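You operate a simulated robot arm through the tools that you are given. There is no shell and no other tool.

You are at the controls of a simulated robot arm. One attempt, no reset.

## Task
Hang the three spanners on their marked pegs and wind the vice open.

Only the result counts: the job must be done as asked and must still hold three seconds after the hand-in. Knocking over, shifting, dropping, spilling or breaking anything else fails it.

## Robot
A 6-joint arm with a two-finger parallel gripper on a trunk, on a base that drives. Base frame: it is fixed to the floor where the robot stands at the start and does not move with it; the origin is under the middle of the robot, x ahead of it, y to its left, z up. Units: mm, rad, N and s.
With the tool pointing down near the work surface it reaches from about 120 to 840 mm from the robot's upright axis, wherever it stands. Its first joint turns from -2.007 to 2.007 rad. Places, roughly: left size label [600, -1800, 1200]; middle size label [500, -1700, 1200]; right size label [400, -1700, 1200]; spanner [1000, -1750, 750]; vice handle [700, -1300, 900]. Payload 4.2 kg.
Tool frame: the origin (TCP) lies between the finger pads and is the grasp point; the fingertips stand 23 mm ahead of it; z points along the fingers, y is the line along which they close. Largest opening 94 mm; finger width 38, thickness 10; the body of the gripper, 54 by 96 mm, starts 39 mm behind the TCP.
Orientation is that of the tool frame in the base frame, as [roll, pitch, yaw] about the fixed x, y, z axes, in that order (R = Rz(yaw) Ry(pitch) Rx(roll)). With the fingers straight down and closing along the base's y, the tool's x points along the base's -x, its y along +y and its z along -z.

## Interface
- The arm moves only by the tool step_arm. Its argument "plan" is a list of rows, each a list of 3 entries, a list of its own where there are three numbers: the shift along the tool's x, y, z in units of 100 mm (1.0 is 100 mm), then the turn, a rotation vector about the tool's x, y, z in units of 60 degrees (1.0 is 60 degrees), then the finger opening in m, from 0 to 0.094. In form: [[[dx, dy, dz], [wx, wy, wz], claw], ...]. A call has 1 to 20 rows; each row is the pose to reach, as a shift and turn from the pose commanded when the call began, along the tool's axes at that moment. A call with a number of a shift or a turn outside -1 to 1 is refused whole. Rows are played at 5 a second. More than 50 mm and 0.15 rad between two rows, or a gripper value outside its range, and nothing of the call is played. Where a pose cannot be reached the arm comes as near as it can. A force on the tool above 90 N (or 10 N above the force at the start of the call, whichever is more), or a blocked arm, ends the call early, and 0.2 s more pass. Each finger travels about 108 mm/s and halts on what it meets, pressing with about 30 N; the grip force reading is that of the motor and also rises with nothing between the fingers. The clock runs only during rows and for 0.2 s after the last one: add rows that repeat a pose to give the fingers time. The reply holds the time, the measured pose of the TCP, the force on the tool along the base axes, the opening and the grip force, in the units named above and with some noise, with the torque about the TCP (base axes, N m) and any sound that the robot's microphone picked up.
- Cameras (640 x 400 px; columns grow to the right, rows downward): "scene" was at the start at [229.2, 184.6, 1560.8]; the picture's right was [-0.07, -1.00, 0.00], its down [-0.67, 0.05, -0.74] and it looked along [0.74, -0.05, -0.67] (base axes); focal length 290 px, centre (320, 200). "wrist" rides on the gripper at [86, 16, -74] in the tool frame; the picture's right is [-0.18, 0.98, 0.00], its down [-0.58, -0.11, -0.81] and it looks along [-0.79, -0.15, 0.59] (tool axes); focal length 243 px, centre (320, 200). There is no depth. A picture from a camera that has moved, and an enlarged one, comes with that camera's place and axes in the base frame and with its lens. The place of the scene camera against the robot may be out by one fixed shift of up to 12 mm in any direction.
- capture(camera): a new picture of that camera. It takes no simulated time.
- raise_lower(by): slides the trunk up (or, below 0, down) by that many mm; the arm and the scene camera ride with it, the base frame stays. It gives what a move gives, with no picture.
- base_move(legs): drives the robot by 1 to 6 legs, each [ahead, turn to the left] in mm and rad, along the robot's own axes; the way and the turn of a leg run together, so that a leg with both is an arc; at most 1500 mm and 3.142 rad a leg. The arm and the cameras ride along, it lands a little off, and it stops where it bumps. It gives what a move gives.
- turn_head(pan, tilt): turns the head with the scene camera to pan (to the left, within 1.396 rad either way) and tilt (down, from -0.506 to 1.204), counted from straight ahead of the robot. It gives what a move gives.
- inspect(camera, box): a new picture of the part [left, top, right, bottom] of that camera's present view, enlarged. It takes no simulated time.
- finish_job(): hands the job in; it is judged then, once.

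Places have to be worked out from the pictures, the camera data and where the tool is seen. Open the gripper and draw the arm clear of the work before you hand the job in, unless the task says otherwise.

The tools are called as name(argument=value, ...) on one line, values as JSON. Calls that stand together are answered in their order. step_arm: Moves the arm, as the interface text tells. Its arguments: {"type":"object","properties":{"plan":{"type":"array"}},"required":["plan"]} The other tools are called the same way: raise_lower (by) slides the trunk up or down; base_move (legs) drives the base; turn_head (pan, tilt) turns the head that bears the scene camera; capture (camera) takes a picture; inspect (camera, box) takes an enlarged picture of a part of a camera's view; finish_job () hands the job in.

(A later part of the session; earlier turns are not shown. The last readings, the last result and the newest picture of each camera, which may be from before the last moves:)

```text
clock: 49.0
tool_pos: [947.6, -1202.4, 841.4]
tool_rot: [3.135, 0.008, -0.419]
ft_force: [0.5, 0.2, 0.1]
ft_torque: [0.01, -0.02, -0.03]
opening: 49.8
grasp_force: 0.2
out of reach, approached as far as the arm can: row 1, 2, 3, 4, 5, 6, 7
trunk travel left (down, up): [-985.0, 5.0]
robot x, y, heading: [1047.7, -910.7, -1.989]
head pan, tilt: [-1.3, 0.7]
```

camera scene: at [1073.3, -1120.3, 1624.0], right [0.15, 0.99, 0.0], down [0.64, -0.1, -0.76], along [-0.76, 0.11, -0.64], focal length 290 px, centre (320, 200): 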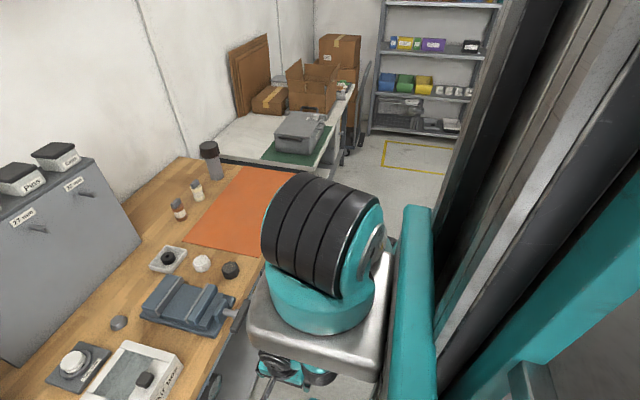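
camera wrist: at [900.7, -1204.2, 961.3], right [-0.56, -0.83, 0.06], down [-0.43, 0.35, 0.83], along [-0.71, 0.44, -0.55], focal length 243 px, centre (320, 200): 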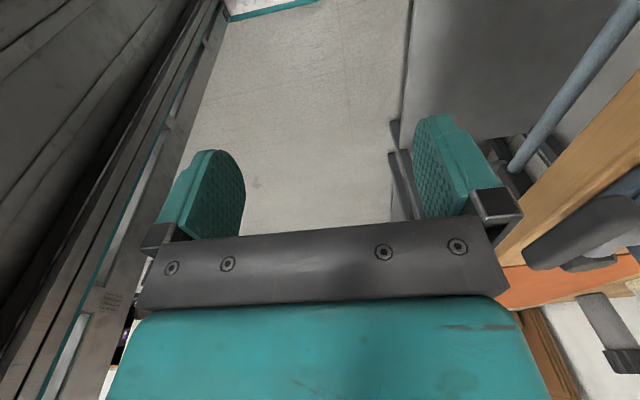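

Going lower didn't help, so the wrist roll (tool x along the bench) is probably the true limit. I roll the tool back toward its natural direction and see whether the arm frees up.

step_arm(plan=[[[0, 0, 0], [0, 0, -0.14], 0.05], [[0, 0, 0], [0, 0, -0.28], 0.05], [[0, 0, 0], [0, 0, -0.42], 0.05], [[0, 0, 0], [0, 0, -0.56], 0.05], [[0, 0, 0], [0, 0, -0.7], 0.05], [[0, 0, 0], [0, 0, -0.7], 0.05]])

```text
clock: 50.4
tool_pos: [947.1, -1200.4, 839.5]
tool_rot: [-3.14, 0.014, 0.314]
ft_force: [-0.5, -1.2, -0.5]
ft_torque: [0.01, 0.01, 0.01]
opening: 50.0
grasp_force: 0.3
trunk travel left (down, up): [-985.0, 5.0]
robot x, y, heading: [1051.3, -913.1, -1.987]
head pan, tilt: [-1.3, 0.7]
```

The roll back was reachable. Now I test moving left and up with this orientation.

step_arm(plan=[[[0.1, 0.15, -0.1], [0, 0, 0], 0.05], [[0.2, 0.3, -0.2], [0, 0, 0], 0.05], [[0.3, 0.45, -0.3], [0, 0, 0], 0.05], [[0.4, 0.6, -0.4], [0, 0, 0], 0.05], [[0.4, 0.6, -0.4], [0, 0, 0], 0.05]])

```text
clock: 51.6
tool_pos: [1001.1, -1220.9, 876.9]
tool_rot: [-3.138, 0.006, 0.314]
ft_force: [-0.6, 0.3, 0.6]
ft_torque: [0.0, 0.04, -0.01]
opening: 50.0
grasp_force: 0.1
out of reach, approached as far as the arm can: row 1, 2, 3, 4, 5
trunk travel left (down, up): [-985.0, 5.0]
robot x, y, heading: [1051.5, -911.1, -1.992]
head pan, tilt: [-1.3, 0.7]
```

Partly followed. I look at the arm's shape again to understand the remaining limit.

turn_head(pan=-0.6, tilt=1.15)

capture(camera="scene")

```text
clock: 52.7
tool_pos: [1001.0, -1222.5, 876.4]
tool_rot: [-3.139, 0.005, 0.315]
ft_force: [-0.9, -0.4, 0.9]
ft_torque: [-0.01, 0.0, 0.02]
opening: 49.6
grasp_force: 0.0
trunk travel left (down, up): [-985.0, 5.0]
robot x, y, heading: [1051.6, -913.4, -1.987]
head pan, tilt: [-0.6, 1.15]
```

```text
taken
camera scene: at [1106.5, -1164.1, 1590.9], right [-0.52, 0.85, 0.0], down [0.78, 0.48, -0.41], along [-0.35, -0.21, -0.91], focal length 290 px, centre (320, 200)
```

scene: 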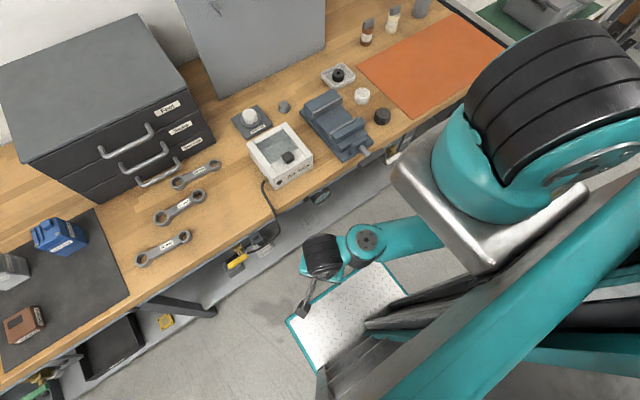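

I see now: J1 points right and the arm reaches backward under its shoulder. To return it must pass under the shoulder at low height, so I first go down in the free space in front of the bench.

step_arm(plan=[[[0, 0, 0.25], [0, 0, 0], 0.05], [[0, 0, 0.5], [0, 0, 0], 0.05], [[0, 0, 0.75], [0, 0, 0], 0.05], [[0, 0, 1.0], [0, 0, 0], 0.05], [[0, 0, 1.0], [0, 0, 0], 0.05]])

```text
clock: 53.9
tool_pos: [987.5, -1212.1, 780.8]
tool_rot: [3.141, 0.01, 0.316]
ft_force: [0.3, 0.4, 0.5]
ft_torque: [-0.01, 0.03, 0.0]
opening: 50.0
grasp_force: 0.1
out of reach, approached as far as the arm can: row 2, 3, 4, 5
trunk travel left (down, up): [-985.0, 5.0]
robot x, y, heading: [1046.1, -915.8, -1.992]
head pan, tilt: [-0.6, 1.15]
```

It follows now with only a small offset. Next I slide right along the bench while going lower, to pass under the shoulder.

step_arm(plan=[[[-0.19, -0.16, 0.15], [0, 0, 0], 0.05], [[-0.38, -0.32, 0.3], [0, 0, 0], 0.05], [[-0.57, -0.48, 0.45], [0, 0, 0], 0.05], [[-0.76, -0.64, 0.6], [0, 0, 0], 0.05], [[-0.76, -0.64, 0.8], [0, 0, 0], 0.05], [[-0.76, -0.64, 1.0], [0, 0, 0], 0.05], [[-0.76, -0.64, 1.0], [0, 0, 0], 0.05]])

```text
clock: 55.5
tool_pos: [920.7, -1121.6, 681.6]
tool_rot: [3.139, 0.013, 0.316]
ft_force: [0.1, -0.4, -0.3]
ft_torque: [-0.01, -0.02, 0.02]
opening: 49.9
grasp_force: 0.0
out of reach, approached as far as the arm can: row 2, 3, 4, 5, 6, 7
trunk travel left (down, up): [-985.0, 5.0]
robot x, y, heading: [1049.0, -911.9, -1.99]
head pan, tilt: [-0.6, 1.15]
```

Off by some centimetres again; I look at the configuration.

capture(camera="scene")

capture(camera="wrist")

```text
taken
camera scene: at [1106.1, -1163.9, 1590.9], right [-0.52, 0.85, 0.0], down [0.78, 0.48, -0.41], along [-0.35, -0.21, -0.91], focal length 290 px, centre (320, 200)
```

scene: 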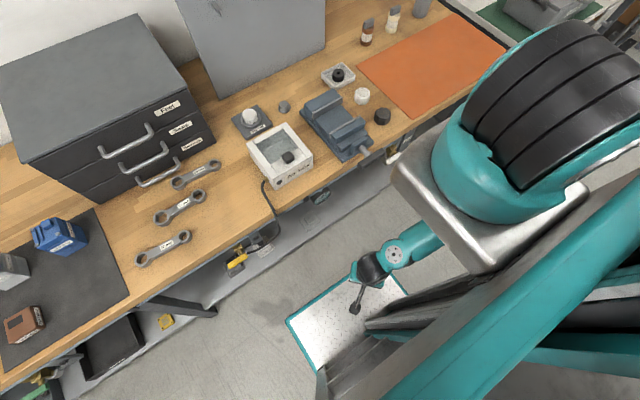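

```text
taken
camera wrist: at [1009.2, -1108.6, 756.4], right [0.13, -0.99, 0.01], down [-0.58, -0.07, 0.81], along [-0.81, -0.11, -0.58], focal length 243 px, centre (320, 200)
```

wrist: 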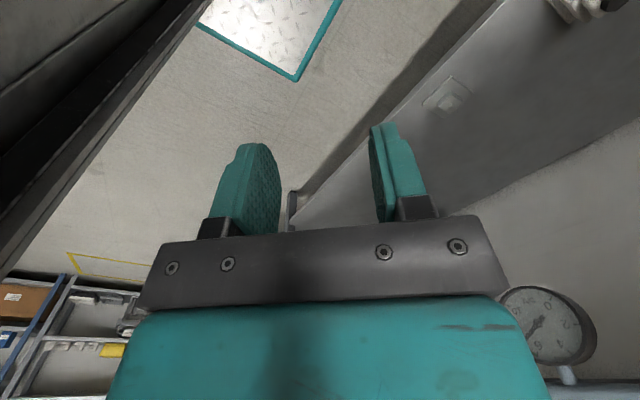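

I need certainty on how the shoulder is turned, so I look at it from the side again and enlarge.

turn_head(pan=-1.1, tilt=0.95)

capture(camera="scene")

inspect(camera="scene", box=[200, 100, 500, 400])

```text
clock: 56.4
tool_pos: [920.8, -1120.9, 683.2]
tool_rot: [3.139, 0.012, 0.315]
ft_force: [0.2, 0.0, -0.8]
ft_torque: [0.02, -0.02, -0.03]
opening: 50.3
grasp_force: 0.0
trunk travel left (down, up): [-985.0, 5.0]
robot x, y, heading: [1045.2, -909.8, -1.991]
head pan, tilt: [-1.1, 0.949]
```

```text
taken
camera scene: at [1084.7, -1136.7, 1604.2], right [-0.05, 1.0, 0.0], down [0.81, 0.04, -0.58], along [-0.58, -0.03, -0.81], focal length 290 px, centre (320, 200)
```

scene: 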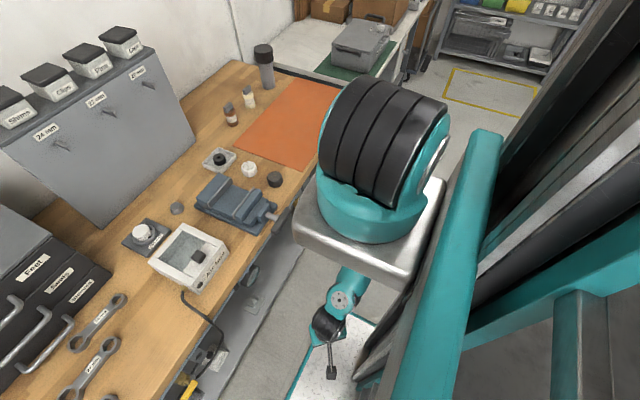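

```text
1.33 times, centred on (350, 250) of scene
camera zoom: at [1084.7, -1136.7, 1604.2], right [-0.05, 1.0, 0.0], down [0.81, 0.04, -0.58], along [-0.58, -0.03, -0.81], focal length 386 px, centre (280, 133)
```

zoom: 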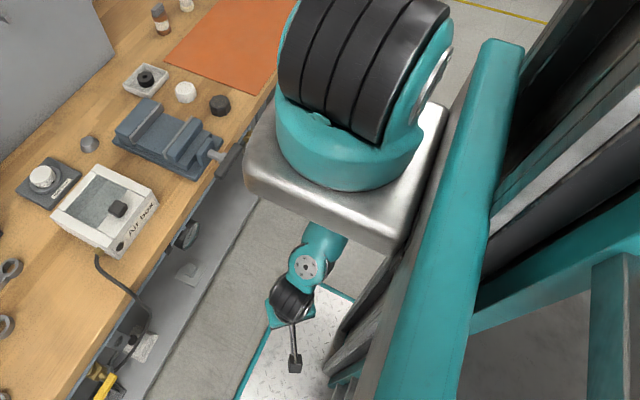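

The upper arm goes away to -x and down, and the forearm folds back under the platform: J1 is turned right. I'll pull the tool toward -x under the shoulder in small steps at this low height to unfold it.

step_arm(plan=[[[-0.19, -0.06, 0], [0, 0, 0], 0.05], [[-0.38, -0.12, 0], [0, 0, 0], 0.05], [[-0.57, -0.18, 0], [0, 0, 0], 0.05], [[-0.76, -0.25, 0], [0, 0, 0], 0.05], [[-0.95, -0.31, 0], [0, 0, 0], 0.05], [[-0.95, -0.31, 0], [0, 0, 0], 0.05]])

```text
clock: 57.8
tool_pos: [838.8, -1080.5, 683.7]
tool_rot: [3.136, 0.009, 0.318]
ft_force: [-0.2, 0.0, -0.1]
ft_torque: [0.03, -0.03, -0.02]
opening: 49.9
grasp_force: 0.0
out of reach, approached as far as the arm can: row 1, 2, 3, 4, 5
trunk travel left (down, up): [-985.0, 5.0]
robot x, y, heading: [1052.0, -908.4, -1.991]
head pan, tilt: [-1.1, 0.949]
```

It slides along a fixed line through the shaft axis, so the tool is now right under the shoulder. I keep going along this line to come out on the proper side.

step_arm(plan=[[[-0.14, -0.14, 0], [0, 0, 0], 0.05], [[-0.28, -0.28, 0], [0, 0, 0], 0.05], [[-0.43, -0.42, 0], [0, 0, 0], 0.05], [[-0.57, -0.56, 0], [0, 0, 0], 0.05], [[-0.71, -0.7, 0], [0, 0, 0], 0.05], [[-0.71, -0.7, 0], [0, 0, 0], 0.05]])

```text
clock: 59.2
tool_pos: [702.8, -1127.1, 687.9]
tool_rot: [-3.14, 0.013, 0.313]
ft_force: [0.3, -0.1, 0.1]
ft_torque: [-0.03, 0.0, -0.01]
opening: 50.1
grasp_force: 0.1
out of reach, approached as far as the arm can: row 1
trunk travel left (down, up): [-985.0, 5.0]
robot x, y, heading: [1047.8, -909.5, -1.99]
head pan, tilt: [-1.1, 0.949]
```

Rows 2–6 were reachable, so the arm is coming out of the knot. I hold for a moment to let it settle and look.

step_arm(plan=[[[0, 0, 0], [0, 0, 0], 0.05], [[0, 0, 0], [0, 0, 0], 0.05], [[0, 0, 0], [0, 0, 0], 0.05]])

capture(camera="scene")

```text
clock: 60.0
tool_pos: [702.7, -1126.5, 688.5]
tool_rot: [-3.139, 0.012, 0.313]
ft_force: [-0.9, -0.3, 0.9]
ft_torque: [0.02, 0.01, -0.04]
opening: 50.3
grasp_force: 0.1
trunk travel left (down, up): [-985.0, 5.0]
robot x, y, heading: [1047.6, -911.6, -1.993]
head pan, tilt: [-1.1, 0.949]
```

```text
taken
camera scene: at [1084.6, -1136.6, 1604.2], right [-0.05, 1.0, 0.0], down [0.81, 0.04, -0.58], along [-0.58, -0.03, -0.81], focal length 290 px, centre (320, 200)
```

scene: 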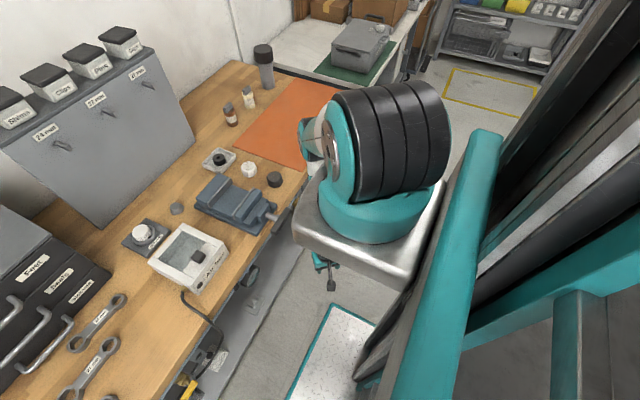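

Unfolded: the arm now points properly toward -x with the tool on the outer side. I move along the bench front to the right and then raise the tool clear of bench height.

step_arm(plan=[[[-0.19, -0.16, 0], [0, 0, 0], 0.05], [[-0.38, -0.32, 0], [0, 0, 0], 0.05], [[-0.57, -0.48, -0.1], [0, 0, 0], 0.05], [[-0.76, -0.64, -0.2], [0, 0, 0], 0.05], [[-0.76, -0.64, -0.2], [0, 0, 0], 0.05]])

step_arm(plan=[[[-0.19, -0.16, -0.2], [0, 0, 0], 0.05], [[-0.38, -0.32, -0.4], [0, 0, 0], 0.05], [[-0.57, -0.48, -0.6], [0, 0, 0], 0.05], [[-0.76, -0.64, -0.8], [0, 0, 0], 0.05], [[-0.76, -0.64, -0.8], [0, 0, 0], 0.05]])

```text
clock: 61.2
tool_pos: [610.8, -1089.2, 705.6]
tool_rot: [-3.141, 0.013, 0.313]
ft_force: [-0.7, 0.1, -0.1]
ft_torque: [-0.02, -0.02, 0.05]
opening: 49.7
grasp_force: 0.0
trunk travel left (down, up): [-985.0, 5.0]
robot x, y, heading: [1046.2, -910.6, -1.995]
head pan, tilt: [-1.1, 0.949]
```

```text
clock: 62.4
tool_pos: [520.9, -1054.9, 790.3]
tool_rot: [3.141, 0.012, 0.312]
ft_force: [0.4, 0.4, 0.0]
ft_torque: [0.02, 0.0, -0.01]
opening: 49.7
grasp_force: 0.1
trunk travel left (down, up): [-985.0, 5.0]
robot x, y, heading: [1047.7, -908.8, -1.989]
head pan, tilt: [-1.1, 0.949]
```

The arm follows exactly again. I raise it above bench height with a bit more distance.

step_arm(plan=[[[-0.1, -0.08, -0.33], [0, 0, 0], 0.05], [[-0.2, -0.16, -0.66], [0, 0, 0], 0.05], [[-0.3, -0.24, -1.0], [0, 0, 0], 0.05], [[-0.3, -0.24, -1.0], [0, 0, 0], 0.05]])

step_arm(plan=[[[0, 0, -0.33], [0, 0, 0], 0.05], [[0, 0, -0.66], [0, 0, 0], 0.05], [[0, 0, -1.0], [0, 0, 0], 0.05], [[0, 0, -1.0], [0, 0, 0], 0.05]])

step_arm(plan=[[[0, 0, -0.33], [0, 0, 0], 0.05], [[0, 0, -0.66], [0, 0, 0], 0.05], [[0, 0, -1.0], [0, 0, 0], 0.05], [[0, 0, -1.0], [0, 0, 0], 0.05]])

capture(camera="scene")

```text
clock: 63.4
tool_pos: [486.8, -1040.4, 888.2]
tool_rot: [-3.141, 0.01, 0.314]
ft_force: [0.3, -1.0, -0.3]
ft_torque: [0.0, 0.0, -0.03]
opening: 50.0
grasp_force: 0.0
trunk travel left (down, up): [-985.0, 5.0]
robot x, y, heading: [1047.3, -912.3, -1.992]
head pan, tilt: [-1.1, 0.949]
```

```text
clock: 64.4
tool_pos: [490.3, -1039.1, 989.9]
tool_rot: [3.141, 0.011, 0.314]
ft_force: [-0.9, 0.8, -0.7]
ft_torque: [0.04, -0.02, 0.03]
opening: 49.9
grasp_force: 0.1
trunk travel left (down, up): [-985.0, 5.0]
robot x, y, heading: [1046.4, -911.4, -1.995]
head pan, tilt: [-1.1, 0.949]
```

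```text
clock: 65.4
tool_pos: [489.8, -1042.1, 1088.3]
tool_rot: [-3.141, 0.012, 0.315]
ft_force: [0.2, 0.0, 0.3]
ft_torque: [-0.03, -0.02, 0.0]
opening: 49.8
grasp_force: 0.0
trunk travel left (down, up): [-985.0, 5.0]
robot x, y, heading: [1045.3, -914.5, -1.992]
head pan, tilt: [-1.1, 0.949]
```

```text
taken
camera scene: at [1084.7, -1136.6, 1604.2], right [-0.05, 1.0, 0.0], down [0.81, 0.04, -0.58], along [-0.58, -0.03, -0.81], focal length 290 px, centre (320, 200)
```

scene: 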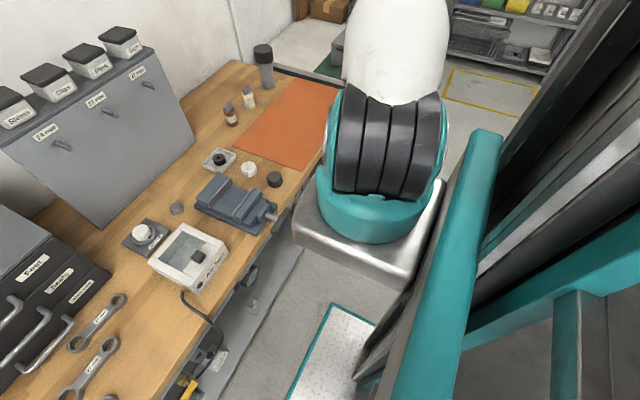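

The arm is back in its natural shape with the tool at (490,-1042,1088). Now I swing it about the shaft axis (pure shoulder turn) round to the front-left, in steps.

step_arm(plan=[[[-0.12, 0.325, 0], [0, 0, -0.0955], 0.05], [[-0.21, 0.66, 0], [0, 0, -0.191], 0.05], [[-0.255, 0.935, 0], [0, 0, -0.267], 0.05]])

step_arm(plan=[[[-0.12, 0.325, 0], [0, 0, -0.0955], 0.05], [[-0.21, 0.66, 0], [0, 0, -0.191], 0.05], [[-0.255, 0.935, 0], [0, 0, -0.267], 0.05]])

step_arm(plan=[[[-0.12, 0.325, 0], [0, 0, -0.0955], 0.05], [[-0.21, 0.66, 0], [0, 0, -0.191], 0.05], [[-0.255, 0.935, 0], [0, 0, -0.267], 0.05], [[-0.255, 0.935, 0], [0, 0, -0.267], 0.05]])

```text
clock: 66.2
tool_pos: [494.8, -1134.9, 1087.6]
tool_rot: [-3.138, 0.011, 0.595]
ft_force: [-0.6, 0.7, 0.1]
ft_torque: [-0.04, -0.05, -0.02]
opening: 50.1
grasp_force: 0.0
trunk travel left (down, up): [-985.0, 5.0]
robot x, y, heading: [1047.5, -912.5, -1.99]
head pan, tilt: [-1.1, 0.949]
```

```text
clock: 67.0
tool_pos: [525.4, -1226.7, 1088.2]
tool_rot: [-3.136, 0.01, 0.876]
ft_force: [0.6, 0.4, 0.3]
ft_torque: [0.0, 0.03, 0.01]
opening: 50.0
grasp_force: 0.1
trunk travel left (down, up): [-985.0, 5.0]
robot x, y, heading: [1043.8, -910.5, -1.994]
head pan, tilt: [-1.1, 0.949]
```

```text
clock: 68.0
tool_pos: [582.2, -1307.4, 1089.6]
tool_rot: [-3.133, 0.007, 1.156]
ft_force: [-0.1, 0.2, -0.7]
ft_torque: [0.02, -0.02, -0.01]
opening: 50.0
grasp_force: 0.0
trunk travel left (down, up): [-985.0, 5.0]
robot x, y, heading: [1050.3, -912.8, -1.992]
head pan, tilt: [-1.1, 0.949]
```

All reachable again. Now I translate left along the bench (tool y) at this height toward the spanners.

step_arm(plan=[[[0, 0.4, 0], [0, 0, 0], 0.05], [[0, 0.8, 0], [0, 0, 0], 0.05], [[0, 1.0, 0], [0, 0, 0], 0.05]])

step_arm(plan=[[[0, 0.4, 0], [0, 0, 0], 0.05], [[0, 0.8, 0], [0, 0, 0], 0.05], [[0, 1.0, 0], [0, 0, 0], 0.05]])

step_arm(plan=[[[0, 0.4, 0], [0, 0, 0], 0.05], [[0, 0.8, 0], [0, 0, 0], 0.05], [[0, 1.0, 0], [0, 0, 0], 0.05]])

step_arm(plan=[[[0, 0.4, 0], [0, 0, 0], 0.05], [[0, 0.8, 0], [0, 0, 0], 0.05], [[0, 1.0, 0], [0, 0, 0], 0.05]])

step_arm(plan=[[[0, 0.4, 0], [0, 0, 0], 0.05], [[0, 0.8, 0], [0, 0, 0], 0.05], [[0, 1.0, 0], [0, 0, 0], 0.05], [[0, 1.0, 0], [0, 0, 0], 0.05]])

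turn_head(pan=0.0, tilt=0.8)

capture(camera="scene")

```text
clock: 68.8
tool_pos: [670.4, -1347.3, 1086.5]
tool_rot: [-3.133, 0.007, 1.154]
ft_force: [1.2, 0.3, 0.2]
ft_torque: [-0.03, -0.02, -0.06]
opening: 50.0
grasp_force: 0.1
trunk travel left (down, up): [-985.0, 5.0]
robot x, y, heading: [1044.4, -909.1, -1.994]
head pan, tilt: [-1.1, 0.949]
```

```text
clock: 69.6
tool_pos: [764.8, -1388.0, 1085.9]
tool_rot: [-3.132, 0.007, 1.154]
ft_force: [0.4, 0.3, 0.0]
ft_torque: [0.01, -0.03, 0.02]
opening: 50.0
grasp_force: 0.0
trunk travel left (down, up): [-985.0, 5.0]
robot x, y, heading: [1043.6, -909.4, -1.991]
head pan, tilt: [-1.1, 0.949]
```

```text
clock: 70.4
tool_pos: [852.9, -1428.8, 1084.0]
tool_rot: [-3.134, 0.006, 1.154]
ft_force: [0.5, 0.4, -0.2]
ft_torque: [-0.02, 0.0, 0.0]
opening: 50.3
grasp_force: 0.0
trunk travel left (down, up): [-985.0, 5.0]
robot x, y, heading: [1047.0, -910.9, -1.994]
head pan, tilt: [-1.1, 0.949]
```

```text
clock: 71.2
tool_pos: [945.1, -1470.3, 1083.7]
tool_rot: [-3.133, 0.006, 1.154]
ft_force: [-0.9, 0.0, 0.6]
ft_torque: [-0.02, -0.04, 0.01]
opening: 50.2
grasp_force: 0.1
trunk travel left (down, up): [-985.0, 5.0]
robot x, y, heading: [1046.7, -909.8, -1.99]
head pan, tilt: [-1.1, 0.949]
```

```text
clock: 72.2
tool_pos: [1037.9, -1509.3, 1084.7]
tool_rot: [-3.13, 0.007, 1.153]
ft_force: [0.0, -0.2, 0.1]
ft_torque: [0.03, 0.03, 0.0]
opening: 50.1
grasp_force: 0.1
trunk travel left (down, up): [-985.0, 5.0]
robot x, y, heading: [1047.2, -907.9, -1.994]
head pan, tilt: [-1.1, 0.949]
```

```text
clock: 73.6
tool_pos: [1037.5, -1507.1, 1084.3]
tool_rot: [-3.132, 0.006, 1.154]
ft_force: [-0.3, -0.1, 0.2]
ft_torque: [-0.01, 0.01, -0.02]
opening: 50.0
grasp_force: 0.1
trunk travel left (down, up): [-985.0, 5.0]
robot x, y, heading: [1049.9, -909.7, -1.991]
head pan, tilt: [0.0, 0.799]
```

```text
taken
camera scene: at [1124.4, -1206.7, 1615.7], right [-0.91, 0.41, 0.0], down [0.29, 0.65, -0.7], along [-0.28, -0.64, -0.72], focal length 290 px, centre (320, 200)
```

scene: 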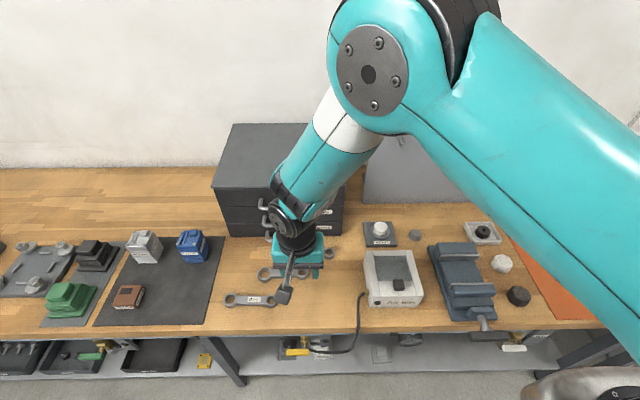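

Arm is over the spanners' area now. I take a wrist picture to measure the spanners.

capture(camera="wrist")

inspect(camera="wrist", box=[220, 0, 520, 190])

```text
taken
camera wrist: at [1089.2, -1436.0, 1158.2], right [0.82, -0.57, -0.01], down [-0.33, -0.49, 0.81], along [-0.46, -0.67, -0.58], focal length 243 px, centre (320, 200)
```

wrist: 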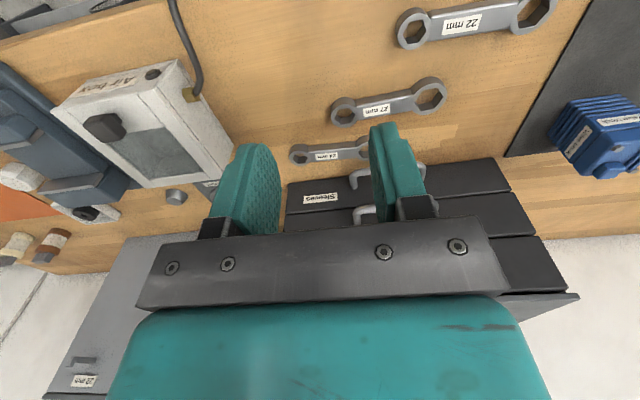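

```text
2.11 times, centred on (370, 95) of wrist
camera zoom: at [1089.2, -1436.0, 1158.2], right [0.82, -0.57, -0.01], down [-0.33, -0.49, 0.81], along [-0.46, -0.67, -0.58], focal length 511 px, centre (215, 421)
```

zoom: 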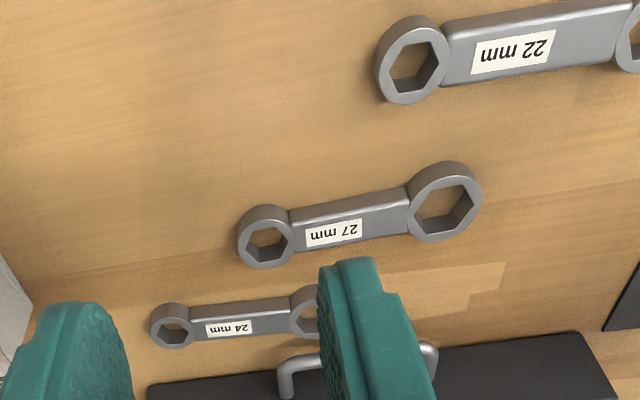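

Spanner 27 runs from about (1005,-1610) to (1101,-1646); the 22 one is centred near (1156,-1585). I go above the 22 mm spanner and turn the tool so the fingers close across its handle.

step_arm(plan=[[[-0.1, 0.45, 0], [0, 0, 0], 0.05], [[-0.22, 0.9, 0], [0, 0, 0], 0.05], [[-0.22, 1.0, 0], [0, 0, 0], 0.05]])

step_arm(plan=[[[0, 0.1, 0], [0, 0, -0.14], 0.05], [[0, 0.2, 0], [0, 0, -0.28], 0.05], [[0, 0.3, 0], [0, 0, -0.42], 0.05], [[0, 0.395, 0], [0, 0, -0.56], 0.05], [[0, 0.395, 0], [0, 0, -0.7], 0.05], [[0, 0.395, 0], [0, 0, -0.84], 0.05], [[0, 0.395, 0], [0, 0, -0.98], 0.05]])

step_arm(plan=[[[0, 0, 0], [0, 0, -0.14], 0.05], [[0, 0, 0], [0, 0, -0.28], 0.05], [[0, 0, 0], [0, 0, -0.42], 0.05], [[0, 0, 0], [0, 0, -0.55], 0.05], [[0, 0, 0], [0, 0, -0.55], 0.05]])

capture(camera="wrist")

```text
clock: 74.4
tool_pos: [1122.8, -1573.5, 1084.2]
tool_rot: [-3.131, 0.006, 1.153]
ft_force: [-0.4, 0.7, -0.2]
ft_torque: [0.0, 0.03, -0.02]
opening: 49.9
grasp_force: 0.1
trunk travel left (down, up): [-985.0, 5.0]
robot x, y, heading: [1048.0, -909.0, -1.993]
head pan, tilt: [0.0, 0.799]
```

```text
clock: 76.0
tool_pos: [1155.8, -1585.5, 1082.4]
tool_rot: [-3.131, -0.006, 2.182]
ft_force: [-0.6, -0.1, 0.0]
ft_torque: [-0.03, 0.02, 0.0]
opening: 49.9
grasp_force: 0.1
trunk travel left (down, up): [-985.0, 5.0]
robot x, y, heading: [1046.5, -913.2, -1.986]
head pan, tilt: [0.0, 0.799]
```

```text
clock: 77.2
tool_pos: [1154.9, -1585.0, 1081.4]
tool_rot: [-3.135, -0.01, 2.758]
ft_force: [0.2, 0.0, -0.1]
ft_torque: [-0.01, 0.0, -0.04]
opening: 50.1
grasp_force: 0.2
trunk travel left (down, up): [-985.0, 5.0]
robot x, y, heading: [1047.0, -911.7, -1.988]
head pan, tilt: [0.0, 0.799]
```

```text
taken
camera wrist: at [1083.2, -1538.1, 1157.8], right [0.54, 0.84, -0.01], down [0.51, -0.32, 0.8], along [0.67, -0.44, -0.6], focal length 243 px, centre (320, 200)
```

wrist: 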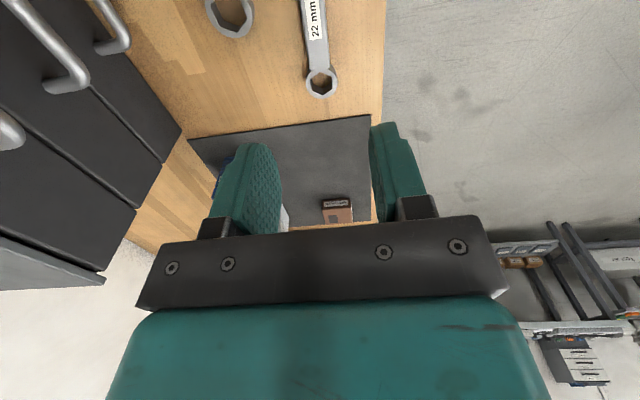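

The tool now has its fingers across the 22 mm spanner. I enlarge the view to measure its axis relative to the tool.

inspect(camera="wrist", box=[200, 0, 400, 120])

```text
3.20 times, centred on (300, 60) of wrist
camera zoom: at [1083.2, -1538.1, 1157.8], right [0.54, 0.84, -0.01], down [0.51, -0.32, 0.8], along [0.67, -0.44, -0.6], focal length 776 px, centre (384, 648)
```

zoom: 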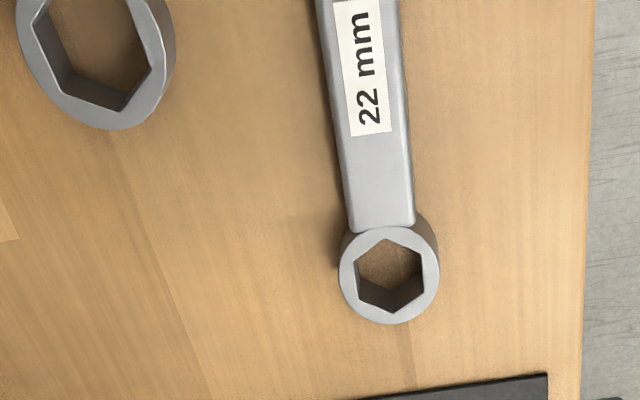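

The 22 mm spanner is centred at about (1156,-1590) lying at -26.7°; I turn the tool to match and descend toward it, stopping well above.

step_arm(plan=[[[-0.028, -0.045, 0.1], [0, 0, 0.078], 0.06], [[-0.028, -0.045, 0.5], [0, 0, 0.078], 0.06], [[-0.028, -0.045, 0.9], [0, 0, 0.078], 0.06], [[-0.028, -0.045, 1.0], [0, 0, 0.078], 0.06], [[-0.028, -0.045, 1.0], [0, 0, 0.078], 0.06]])

capture(camera="wrist")

inspect(camera="scene", box=[190, 200, 350, 320])

```text
clock: 78.4
tool_pos: [1156.3, -1591.5, 982.3]
tool_rot: [-3.135, -0.007, 2.674]
ft_force: [0.3, -0.4, 0.1]
ft_torque: [0.04, 0.04, -0.02]
opening: 59.9
grasp_force: 0.0
trunk travel left (down, up): [-985.0, 5.0]
robot x, y, heading: [1045.2, -911.5, -1.985]
head pan, tilt: [0.0, 0.799]
```

```text
taken
camera wrist: at [1087.9, -1538.0, 1058.4], right [0.61, 0.79, -0.01], down [0.48, -0.36, 0.8], along [0.63, -0.49, -0.6], focal length 243 px, centre (320, 200)
```

wrist: 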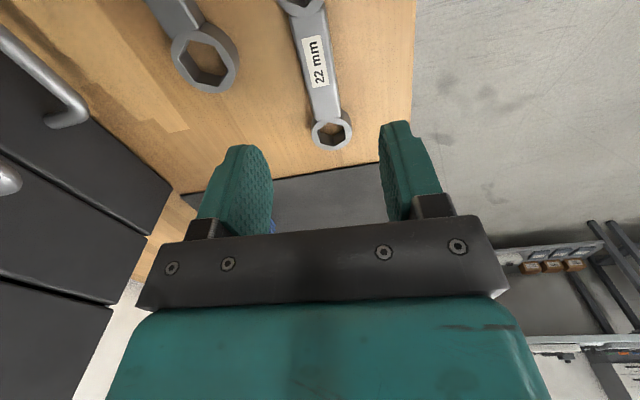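

```text
3.33 times, centred on (270, 260) of scene
camera zoom: at [1124.5, -1206.8, 1615.7], right [-0.91, 0.41, 0.0], down [0.29, 0.65, -0.7], along [-0.28, -0.64, -0.72], focal length 965 px, centre (487, 0)
```

zoom: 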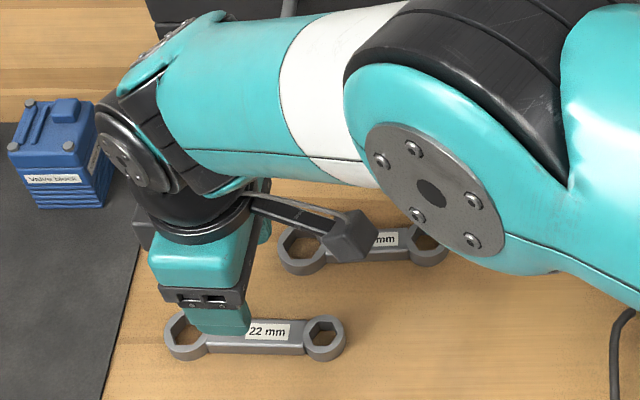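

The spanner lies centred between the open fingers. I descend to just above it.

step_arm(plan=[[[0, 0, 0.3], [0, 0, 0], 0.06], [[0, 0, 0.6], [0, 0, 0], 0.06], [[0, 0, 0.67], [0, 0, 0], 0.06], [[0, 0, 0.67], [0, 0, 0], 0.06]])

capture(camera="wrist")

inspect(camera="scene", box=[190, 220, 310, 320])

```text
clock: 79.4
tool_pos: [1155.4, -1591.7, 916.3]
tool_rot: [-3.134, -0.007, 2.674]
ft_force: [-0.3, -0.9, -0.6]
ft_torque: [-0.02, -0.02, -0.04]
opening: 59.7
grasp_force: 0.0
trunk travel left (down, up): [-985.0, 5.0]
robot x, y, heading: [1046.3, -911.5, -1.995]
head pan, tilt: [0.0, 0.799]
```

```text
taken
camera wrist: at [1087.3, -1538.4, 991.5], right [0.61, 0.79, -0.01], down [0.48, -0.36, 0.8], along [0.63, -0.49, -0.6], focal length 243 px, centre (320, 200)
```

wrist: 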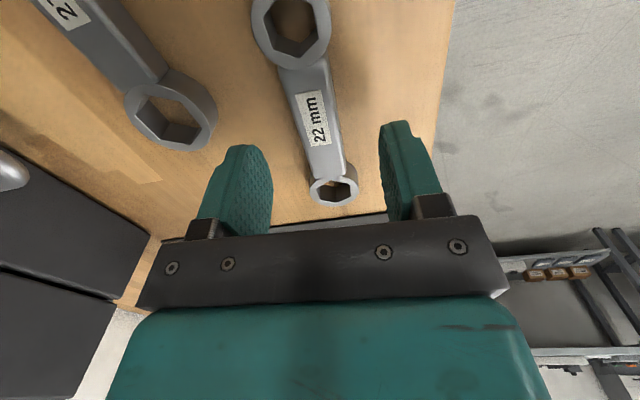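

```text
4.00 times, centred on (250, 270) of scene
camera zoom: at [1124.5, -1206.7, 1615.7], right [-0.91, 0.41, 0.0], down [0.29, 0.65, -0.7], along [-0.28, -0.64, -0.72], focal length 1158 px, centre (600, -80)
```

zoom: 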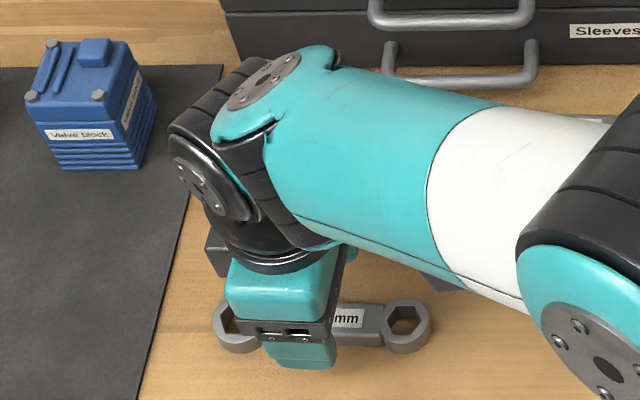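

By the picture the ring tops are at about z 881, so the bench is near z 868. I lower to TCP z 897 and watch the force.

step_arm(plan=[[[0, 0, 0.07], [0, 0, 0], 0.06], [[0, 0, 0.14], [0, 0, 0], 0.06], [[0, 0, 0.2], [0, 0, 0], 0.06], [[0, 0, 0.2], [0, 0, 0], 0.06]])

capture(camera="wrist")

```text
clock: 80.4
tool_pos: [1153.2, -1584.0, 898.6]
tool_rot: [-3.135, -0.008, 2.675]
ft_force: [0.4, -0.1, 0.2]
ft_torque: [0.02, 0.03, 0.02]
opening: 60.1
grasp_force: 0.1
out of reach, approached as far as the arm can: row 2, 3, 4
trunk travel left (down, up): [-985.0, 5.0]
robot x, y, heading: [1045.7, -907.8, -1.994]
head pan, tilt: [0.0, 0.799]
```

```text
taken
camera wrist: at [1083.7, -1532.3, 973.6], right [0.61, 0.79, -0.01], down [0.48, -0.36, 0.8], along [0.63, -0.49, -0.6], focal length 243 px, centre (320, 200)
```

wrist: 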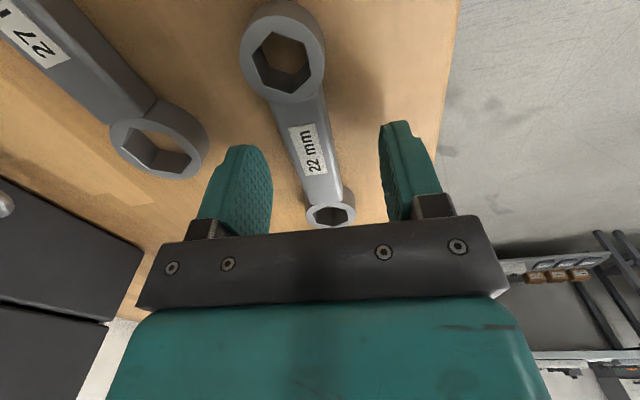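

At this radius with the trunk raised the arm is at its reach limit. I lift the tool 100 mm and lower the trunk by 120 mm to get reach back.

step_arm(plan=[[[0, 0, -0.3], [0, 0, 0], 0.06], [[0, 0, -0.7], [0, 0, 0], 0.06], [[0, 0, -1.0], [0, 0, 0], 0.06], [[0, 0, -1.0], [0, 0, 0], 0.06]])

step_arm(plan=[[[0, 0, -0.3], [0, 0, 0], 0.06], [[0, 0, -0.5], [0, 0, 0], 0.06], [[0, 0, -0.5], [0, 0, 0], 0.06]])

raise_lower(by=-120)

```text
clock: 81.4
tool_pos: [1152.8, -1585.2, 998.5]
tool_rot: [-3.134, -0.01, 2.673]
ft_force: [0.5, 0.7, -0.2]
ft_torque: [0.01, 0.0, 0.02]
opening: 60.1
grasp_force: 0.1
trunk travel left (down, up): [-985.0, 5.0]
robot x, y, heading: [1048.6, -909.3, -1.989]
head pan, tilt: [0.0, 0.799]
```

```text
clock: 82.2
tool_pos: [1154.5, -1584.1, 1049.1]
tool_rot: [-3.136, -0.01, 2.674]
ft_force: [-0.5, -0.5, -1.6]
ft_torque: [-0.02, -0.02, 0.01]
opening: 60.0
grasp_force: 0.0
trunk travel left (down, up): [-985.0, 5.0]
robot x, y, heading: [1045.9, -909.8, -1.991]
head pan, tilt: [0.0, 0.799]
```

```text
clock: 83.7
tool_pos: [1155.1, -1584.0, 928.3]
tool_rot: [-3.135, -0.008, 2.674]
ft_force: [-0.7, 0.4, 1.0]
ft_torque: [-0.01, -0.02, 0.03]
opening: 60.4
grasp_force: 0.0
trunk travel left (down, up): [-865.0, 125.0]
robot x, y, heading: [1047.1, -910.4, -1.989]
head pan, tilt: [0.0, 0.799]
```

Now I recentre over the spanner and descend to TCP z 897.

step_arm(plan=[[[-0.035, -0.055, 0.05], [0, 0, 0], 0.06], [[-0.035, -0.055, 0.15], [0, 0, 0], 0.06], [[-0.035, -0.055, 0.25], [0, 0, 0], 0.06], [[-0.035, -0.055, 0.31], [0, 0, 0], 0.06], [[-0.035, -0.055, 0.31], [0, 0, 0], 0.06]])

capture(camera="wrist")

```text
clock: 84.9
tool_pos: [1155.3, -1589.7, 897.8]
tool_rot: [-3.135, -0.009, 2.673]
ft_force: [0.3, 0.5, 0.1]
ft_torque: [-0.02, 0.03, 0.0]
opening: 60.0
grasp_force: 0.1
trunk travel left (down, up): [-865.0, 125.0]
robot x, y, heading: [1050.4, -908.1, -1.989]
head pan, tilt: [0.0, 0.799]
```

```text
taken
camera wrist: at [1086.6, -1536.6, 973.8], right [0.61, 0.79, -0.01], down [0.48, -0.36, 0.8], along [0.63, -0.49, -0.6], focal length 243 px, centre (320, 200)
```

wrist: 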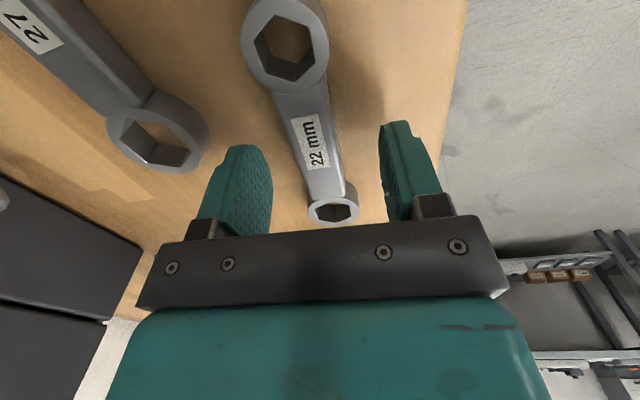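

No contact yet. I go down another 4 mm and check the force.

step_arm(plan=[[[0, 0, 0.02], [0, 0, 0], 0.06], [[0, 0, 0.04], [0, 0, 0], 0.06], [[0, 0, 0.04], [0, 0, 0], 0.06]])

```text
clock: 85.7
tool_pos: [1154.9, -1590.3, 894.3]
tool_rot: [-3.135, -0.008, 2.672]
ft_force: [0.2, -0.4, 0.3]
ft_torque: [0.0, -0.04, -0.01]
opening: 60.2
grasp_force: 0.1
trunk travel left (down, up): [-865.0, 125.0]
robot x, y, heading: [1046.3, -910.2, -1.987]
head pan, tilt: [0.0, 0.799]
```

Still free; another 3 mm down in small steps.

step_arm(plan=[[[0, 0, 0.015], [0, 0, 0], 0.06], [[0, 0, 0.03], [0, 0, 0], 0.06], [[0, 0, 0.03], [0, 0, 0], 0.06]])

capture(camera="wrist")

```text
clock: 86.5
tool_pos: [1155.4, -1589.3, 891.3]
tool_rot: [-3.136, -0.01, 2.675]
ft_force: [-0.2, 0.2, -1.0]
ft_torque: [-0.02, -0.05, 0.02]
opening: 60.2
grasp_force: 0.0
trunk travel left (down, up): [-865.0, 125.0]
robot x, y, heading: [1050.3, -912.0, -1.989]
head pan, tilt: [0.0, 0.799]
```

```text
taken
camera wrist: at [1087.0, -1536.6, 965.8], right [0.61, 0.79, -0.01], down [0.48, -0.36, 0.8], along [0.63, -0.49, -0.6], focal length 243 px, centre (320, 200)
```

wrist: 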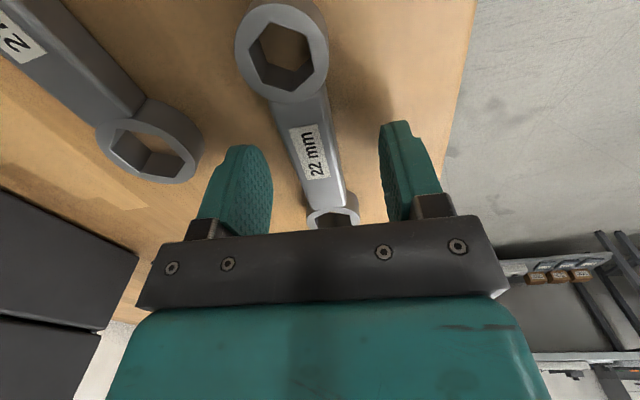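

Fingertips are around the handle sides with no contact force. I close the fingers on the handle.

step_arm(plan=[[[0, 0, 0], [0, 0, 0], 0.04], [[0, 0, 0], [0, 0, 0], 0.025], [[0, 0, 0], [0, 0, 0], 0.012], [[0, 0, 0], [0, 0, 0], 0.012], [[0, 0, 0], [0, 0, 0], 0.012]])

capture(camera="wrist")

```text
clock: 87.7
tool_pos: [1154.1, -1589.7, 889.8]
tool_rot: [-3.133, -0.009, 2.673]
ft_force: [-1.3, -2.1, 2.0]
ft_torque: [0.0, -0.06, -0.03]
opening: 23.7
grasp_force: 30.1
trunk travel left (down, up): [-865.0, 125.0]
robot x, y, heading: [1047.6, -910.5, -1.991]
head pan, tilt: [0.0, 0.799]
```

```text
taken
camera wrist: at [1086.9, -1536.8, 965.9], right [0.61, 0.79, -0.01], down [0.48, -0.36, 0.8], along [0.63, -0.49, -0.6], focal length 243 px, centre (320, 200)
```

wrist: 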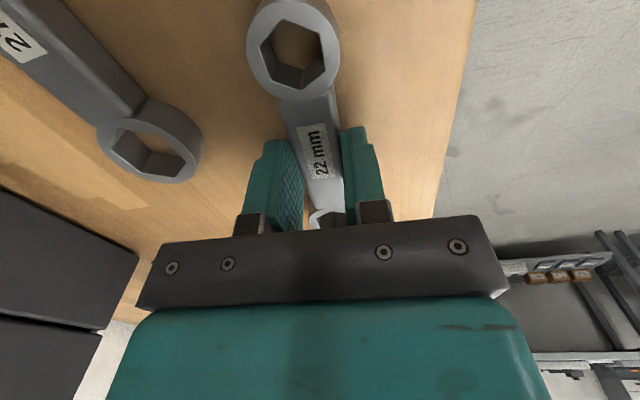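

Gripped: opening 23.7 mm at 30 N. I lift the spanner straight up.

step_arm(plan=[[[0, 0, -0.15], [0, 0, 0], 0.012], [[0, 0, -0.4], [0, 0, 0], 0.012], [[0, 0, -0.7], [0, 0, 0], 0.012], [[0, 0, -1.0], [0, 0, 0], 0.012], [[0, 0, -1.0], [0, 0, 0], 0.012]])

step_arm(plan=[[[0, 0, -0.35], [0, 0, 0], 0.012], [[0, 0, -0.7], [0, 0, 0], 0.012], [[0, 0, -0.8], [0, 0, 0], 0.012]])

capture(camera="wrist")

```text
clock: 88.9
tool_pos: [1155.3, -1589.1, 993.0]
tool_rot: [-3.135, -0.01, 2.674]
ft_force: [0.1, -0.5, -0.3]
ft_torque: [0.0, 0.0, -0.01]
opening: 12.0
grasp_force: 0.1
trunk travel left (down, up): [-865.0, 125.0]
robot x, y, heading: [1047.6, -907.7, -1.99]
head pan, tilt: [0.0, 0.799]
```

```text
clock: 89.7
tool_pos: [1157.0, -1590.8, 1070.9]
tool_rot: [-3.135, -0.009, 2.675]
ft_force: [0.9, 1.3, -0.8]
ft_torque: [0.0, -0.03, -0.01]
opening: 12.0
grasp_force: 0.1
trunk travel left (down, up): [-865.0, 125.0]
robot x, y, heading: [1049.8, -910.2, -1.99]
head pan, tilt: [0.0, 0.799]
```

```text
taken
camera wrist: at [1088.3, -1537.0, 1147.0], right [0.61, 0.79, -0.01], down [0.48, -0.36, 0.8], along [0.63, -0.49, -0.6], focal length 243 px, centre (320, 200)
```

wrist: 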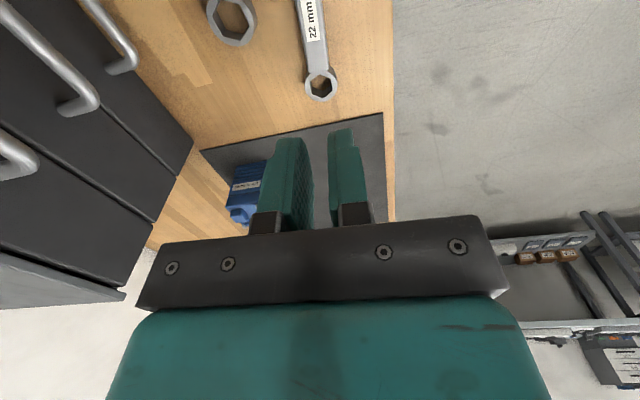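

The spanner slipped out: the fingers caught only the top edge, so the bench is lower than I thought. I reopen, go back down, and feel for the bench with small steps.

step_arm(plan=[[[0, 0, 0.1], [0, 0, 0], 0.06], [[0, 0, 0.5], [0, 0, 0], 0.06], [[0, 0, 0.9], [0, 0, 0], 0.06], [[0, 0, 1.0], [0, 0, 0], 0.06], [[0, 0, 1.0], [0, 0, 0], 0.06]])

capture(camera="wrist")

```text
clock: 90.9
tool_pos: [1155.6, -1589.9, 971.9]
tool_rot: [-3.135, -0.008, 2.673]
ft_force: [0.5, -0.3, 0.5]
ft_torque: [0.02, 0.05, -0.01]
opening: 60.2
grasp_force: 0.0
trunk travel left (down, up): [-865.0, 125.0]
robot x, y, heading: [1047.2, -910.9, -1.992]
head pan, tilt: [0.0, 0.799]
```

```text
taken
camera wrist: at [1087.5, -1537.5, 1047.6], right [0.61, 0.79, -0.01], down [0.48, -0.36, 0.8], along [0.63, -0.49, -0.6], focal length 243 px, centre (320, 200)
```

wrist: 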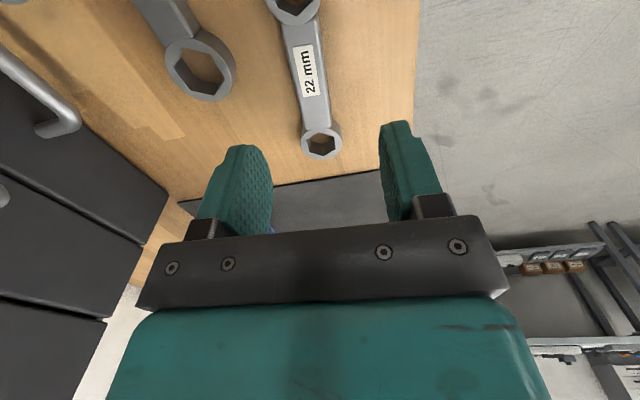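

The spanner moved about 8 mm toward the wall during the slip. I recentre on it and descend again.

step_arm(plan=[[[-0.03, -0.078, 0.1], [0, 0, 0], 0.06], [[-0.03, -0.078, 0.5], [0, 0, 0], 0.06], [[-0.03, -0.078, 0.78], [0, 0, 0], 0.06], [[-0.03, -0.078, 0.82], [0, 0, 0], 0.06], [[-0.03, -0.078, 0.82], [0, 0, 0], 0.06]])

step_arm(plan=[[[0, 0, 0.015], [0, 0, 0], 0.06], [[0, 0, 0.03], [0, 0, 0], 0.06], [[0, 0, 0.03], [0, 0, 0], 0.06]])

```text
clock: 92.1
tool_pos: [1155.6, -1598.7, 885.7]
tool_rot: [-3.133, -0.009, 2.674]
ft_force: [0.1, 0.1, -0.2]
ft_torque: [-0.03, 0.01, 0.0]
opening: 60.0
grasp_force: 0.1
trunk travel left (down, up): [-865.0, 125.0]
robot x, y, heading: [1048.6, -913.2, -1.993]
head pan, tilt: [0.0, 0.799]
```

```text
clock: 92.9
tool_pos: [1153.7, -1597.8, 885.2]
tool_rot: [-3.135, -0.009, 2.674]
ft_force: [-0.2, -0.5, -0.5]
ft_torque: [-0.01, 0.01, 0.04]
opening: 60.1
grasp_force: 0.0
trunk travel left (down, up): [-865.0, 125.0]
robot x, y, heading: [1045.0, -909.4, -1.993]
head pan, tilt: [0.0, 0.799]
```

Still free at z 885. I continue down by small steps, watching force.

step_arm(plan=[[[0, 0, 0.01], [0, 0, 0], 0.06], [[0, 0, 0.02], [0, 0, 0], 0.06], [[0, 0, 0.03], [0, 0, 0], 0.06], [[0, 0, 0.03], [0, 0, 0], 0.06]])

step_arm(plan=[[[0, 0, 0.01], [0, 0, 0], 0.06], [[0, 0, 0.02], [0, 0, 0], 0.06], [[0, 0, 0.03], [0, 0, 0], 0.06], [[0, 0, 0.03], [0, 0, 0], 0.06]])

capture(camera="wrist")

```text
clock: 93.9
tool_pos: [1154.0, -1599.9, 883.6]
tool_rot: [-3.134, -0.008, 2.674]
ft_force: [-4.0, 3.3, 8.7]
ft_torque: [0.34, -0.21, 0.23]
opening: 60.4
grasp_force: 1.1
trunk travel left (down, up): [-865.0, 125.0]
robot x, y, heading: [1046.3, -907.9, -1.987]
head pan, tilt: [0.0, 0.799]
```

```text
clock: 94.9
tool_pos: [1153.1, -1599.6, 883.6]
tool_rot: [-3.131, -0.006, 2.674]
ft_force: [-12.9, 9.5, 47.7]
ft_torque: [1.37, -1.2, 0.72]
opening: 61.0
grasp_force: 0.9
trunk travel left (down, up): [-865.0, 125.0]
robot x, y, heading: [1046.6, -911.6, -1.991]
head pan, tilt: [0.0, 0.799]
```

```text
taken
camera wrist: at [1085.1, -1545.7, 958.5], right [0.61, 0.79, -0.01], down [0.48, -0.35, 0.8], along [0.64, -0.49, -0.59], focal length 243 px, centre (320, 200)
```

wrist: 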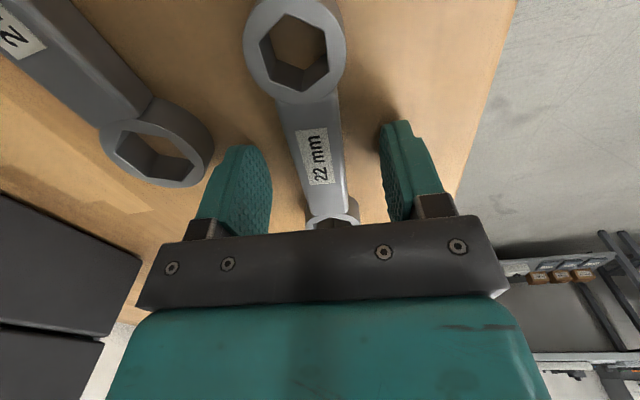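

Contact with the bench at TCP z 883.6, so the bench top is about z 860.6. I back off 4 mm so the fingertips just clear it, then close.

step_arm(plan=[[[0, 0, -0.02], [0, 0, 0], 0.06], [[0, 0, -0.04], [0, 0, 0], 0.06], [[0, 0, -0.042], [0, 0, 0], 0.045], [[0, 0, -0.042], [0, 0, 0], 0.03], [[0, 0, -0.042], [0, 0, 0], 0.018], [[0, 0, -0.042], [0, 0, 0], 0.01], [[0, 0, -0.042], [0, 0, 0], 0.01]])

capture(camera="wrist")

```text
clock: 96.5
tool_pos: [1152.9, -1600.3, 883.8]
tool_rot: [-3.132, -0.009, 2.676]
ft_force: [8.2, 9.3, 19.4]
ft_torque: [0.57, -0.38, 0.01]
opening: 23.7
grasp_force: 30.0
trunk travel left (down, up): [-865.0, 125.0]
robot x, y, heading: [1042.2, -911.7, -1.988]
head pan, tilt: [0.0, 0.799]
```

```text
taken
camera wrist: at [1084.8, -1545.0, 958.9], right [0.61, 0.79, -0.01], down [0.48, -0.36, 0.8], along [0.63, -0.49, -0.6], focal length 243 px, centre (320, 200)
```

wrist: 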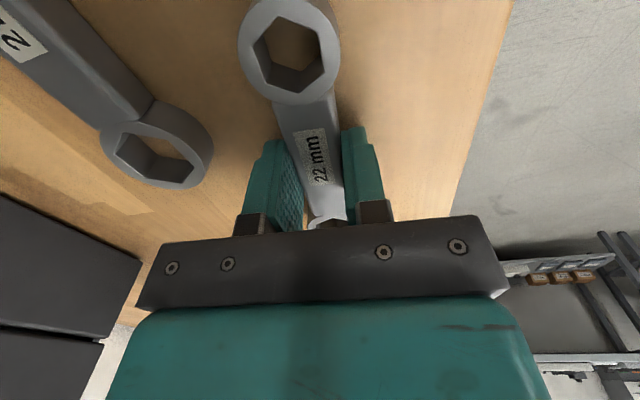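

Closed at 23.7 mm, about 6 mm deeper than before. I lift slowly and check the hold.

step_arm(plan=[[[0, 0, -0.05], [0, 0, 0], 0.01], [[0, 0, -0.1], [0, 0, 0], 0.01], [[0, 0, -0.2], [0, 0, 0], 0.01], [[0, 0, -0.3], [0, 0, 0], 0.01]])

capture(camera="wrist")

```text
clock: 97.5
tool_pos: [1153.3, -1599.9, 911.8]
tool_rot: [-3.133, -0.01, 2.674]
ft_force: [-0.4, -0.3, -4.2]
ft_torque: [0.0, 0.0, -0.02]
opening: 23.1
grasp_force: 30.0
trunk travel left (down, up): [-865.0, 125.0]
robot x, y, heading: [1045.7, -910.1, -1.99]
head pan, tilt: [0.0, 0.799]
```

```text
taken
camera wrist: at [1085.2, -1545.4, 987.6], right [0.61, 0.79, -0.01], down [0.48, -0.36, 0.8], along [0.63, -0.49, -0.6], focal length 243 px, centre (320, 200)
```

wrist: 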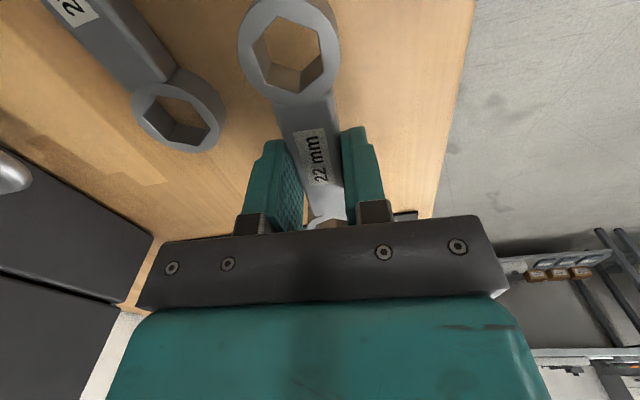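

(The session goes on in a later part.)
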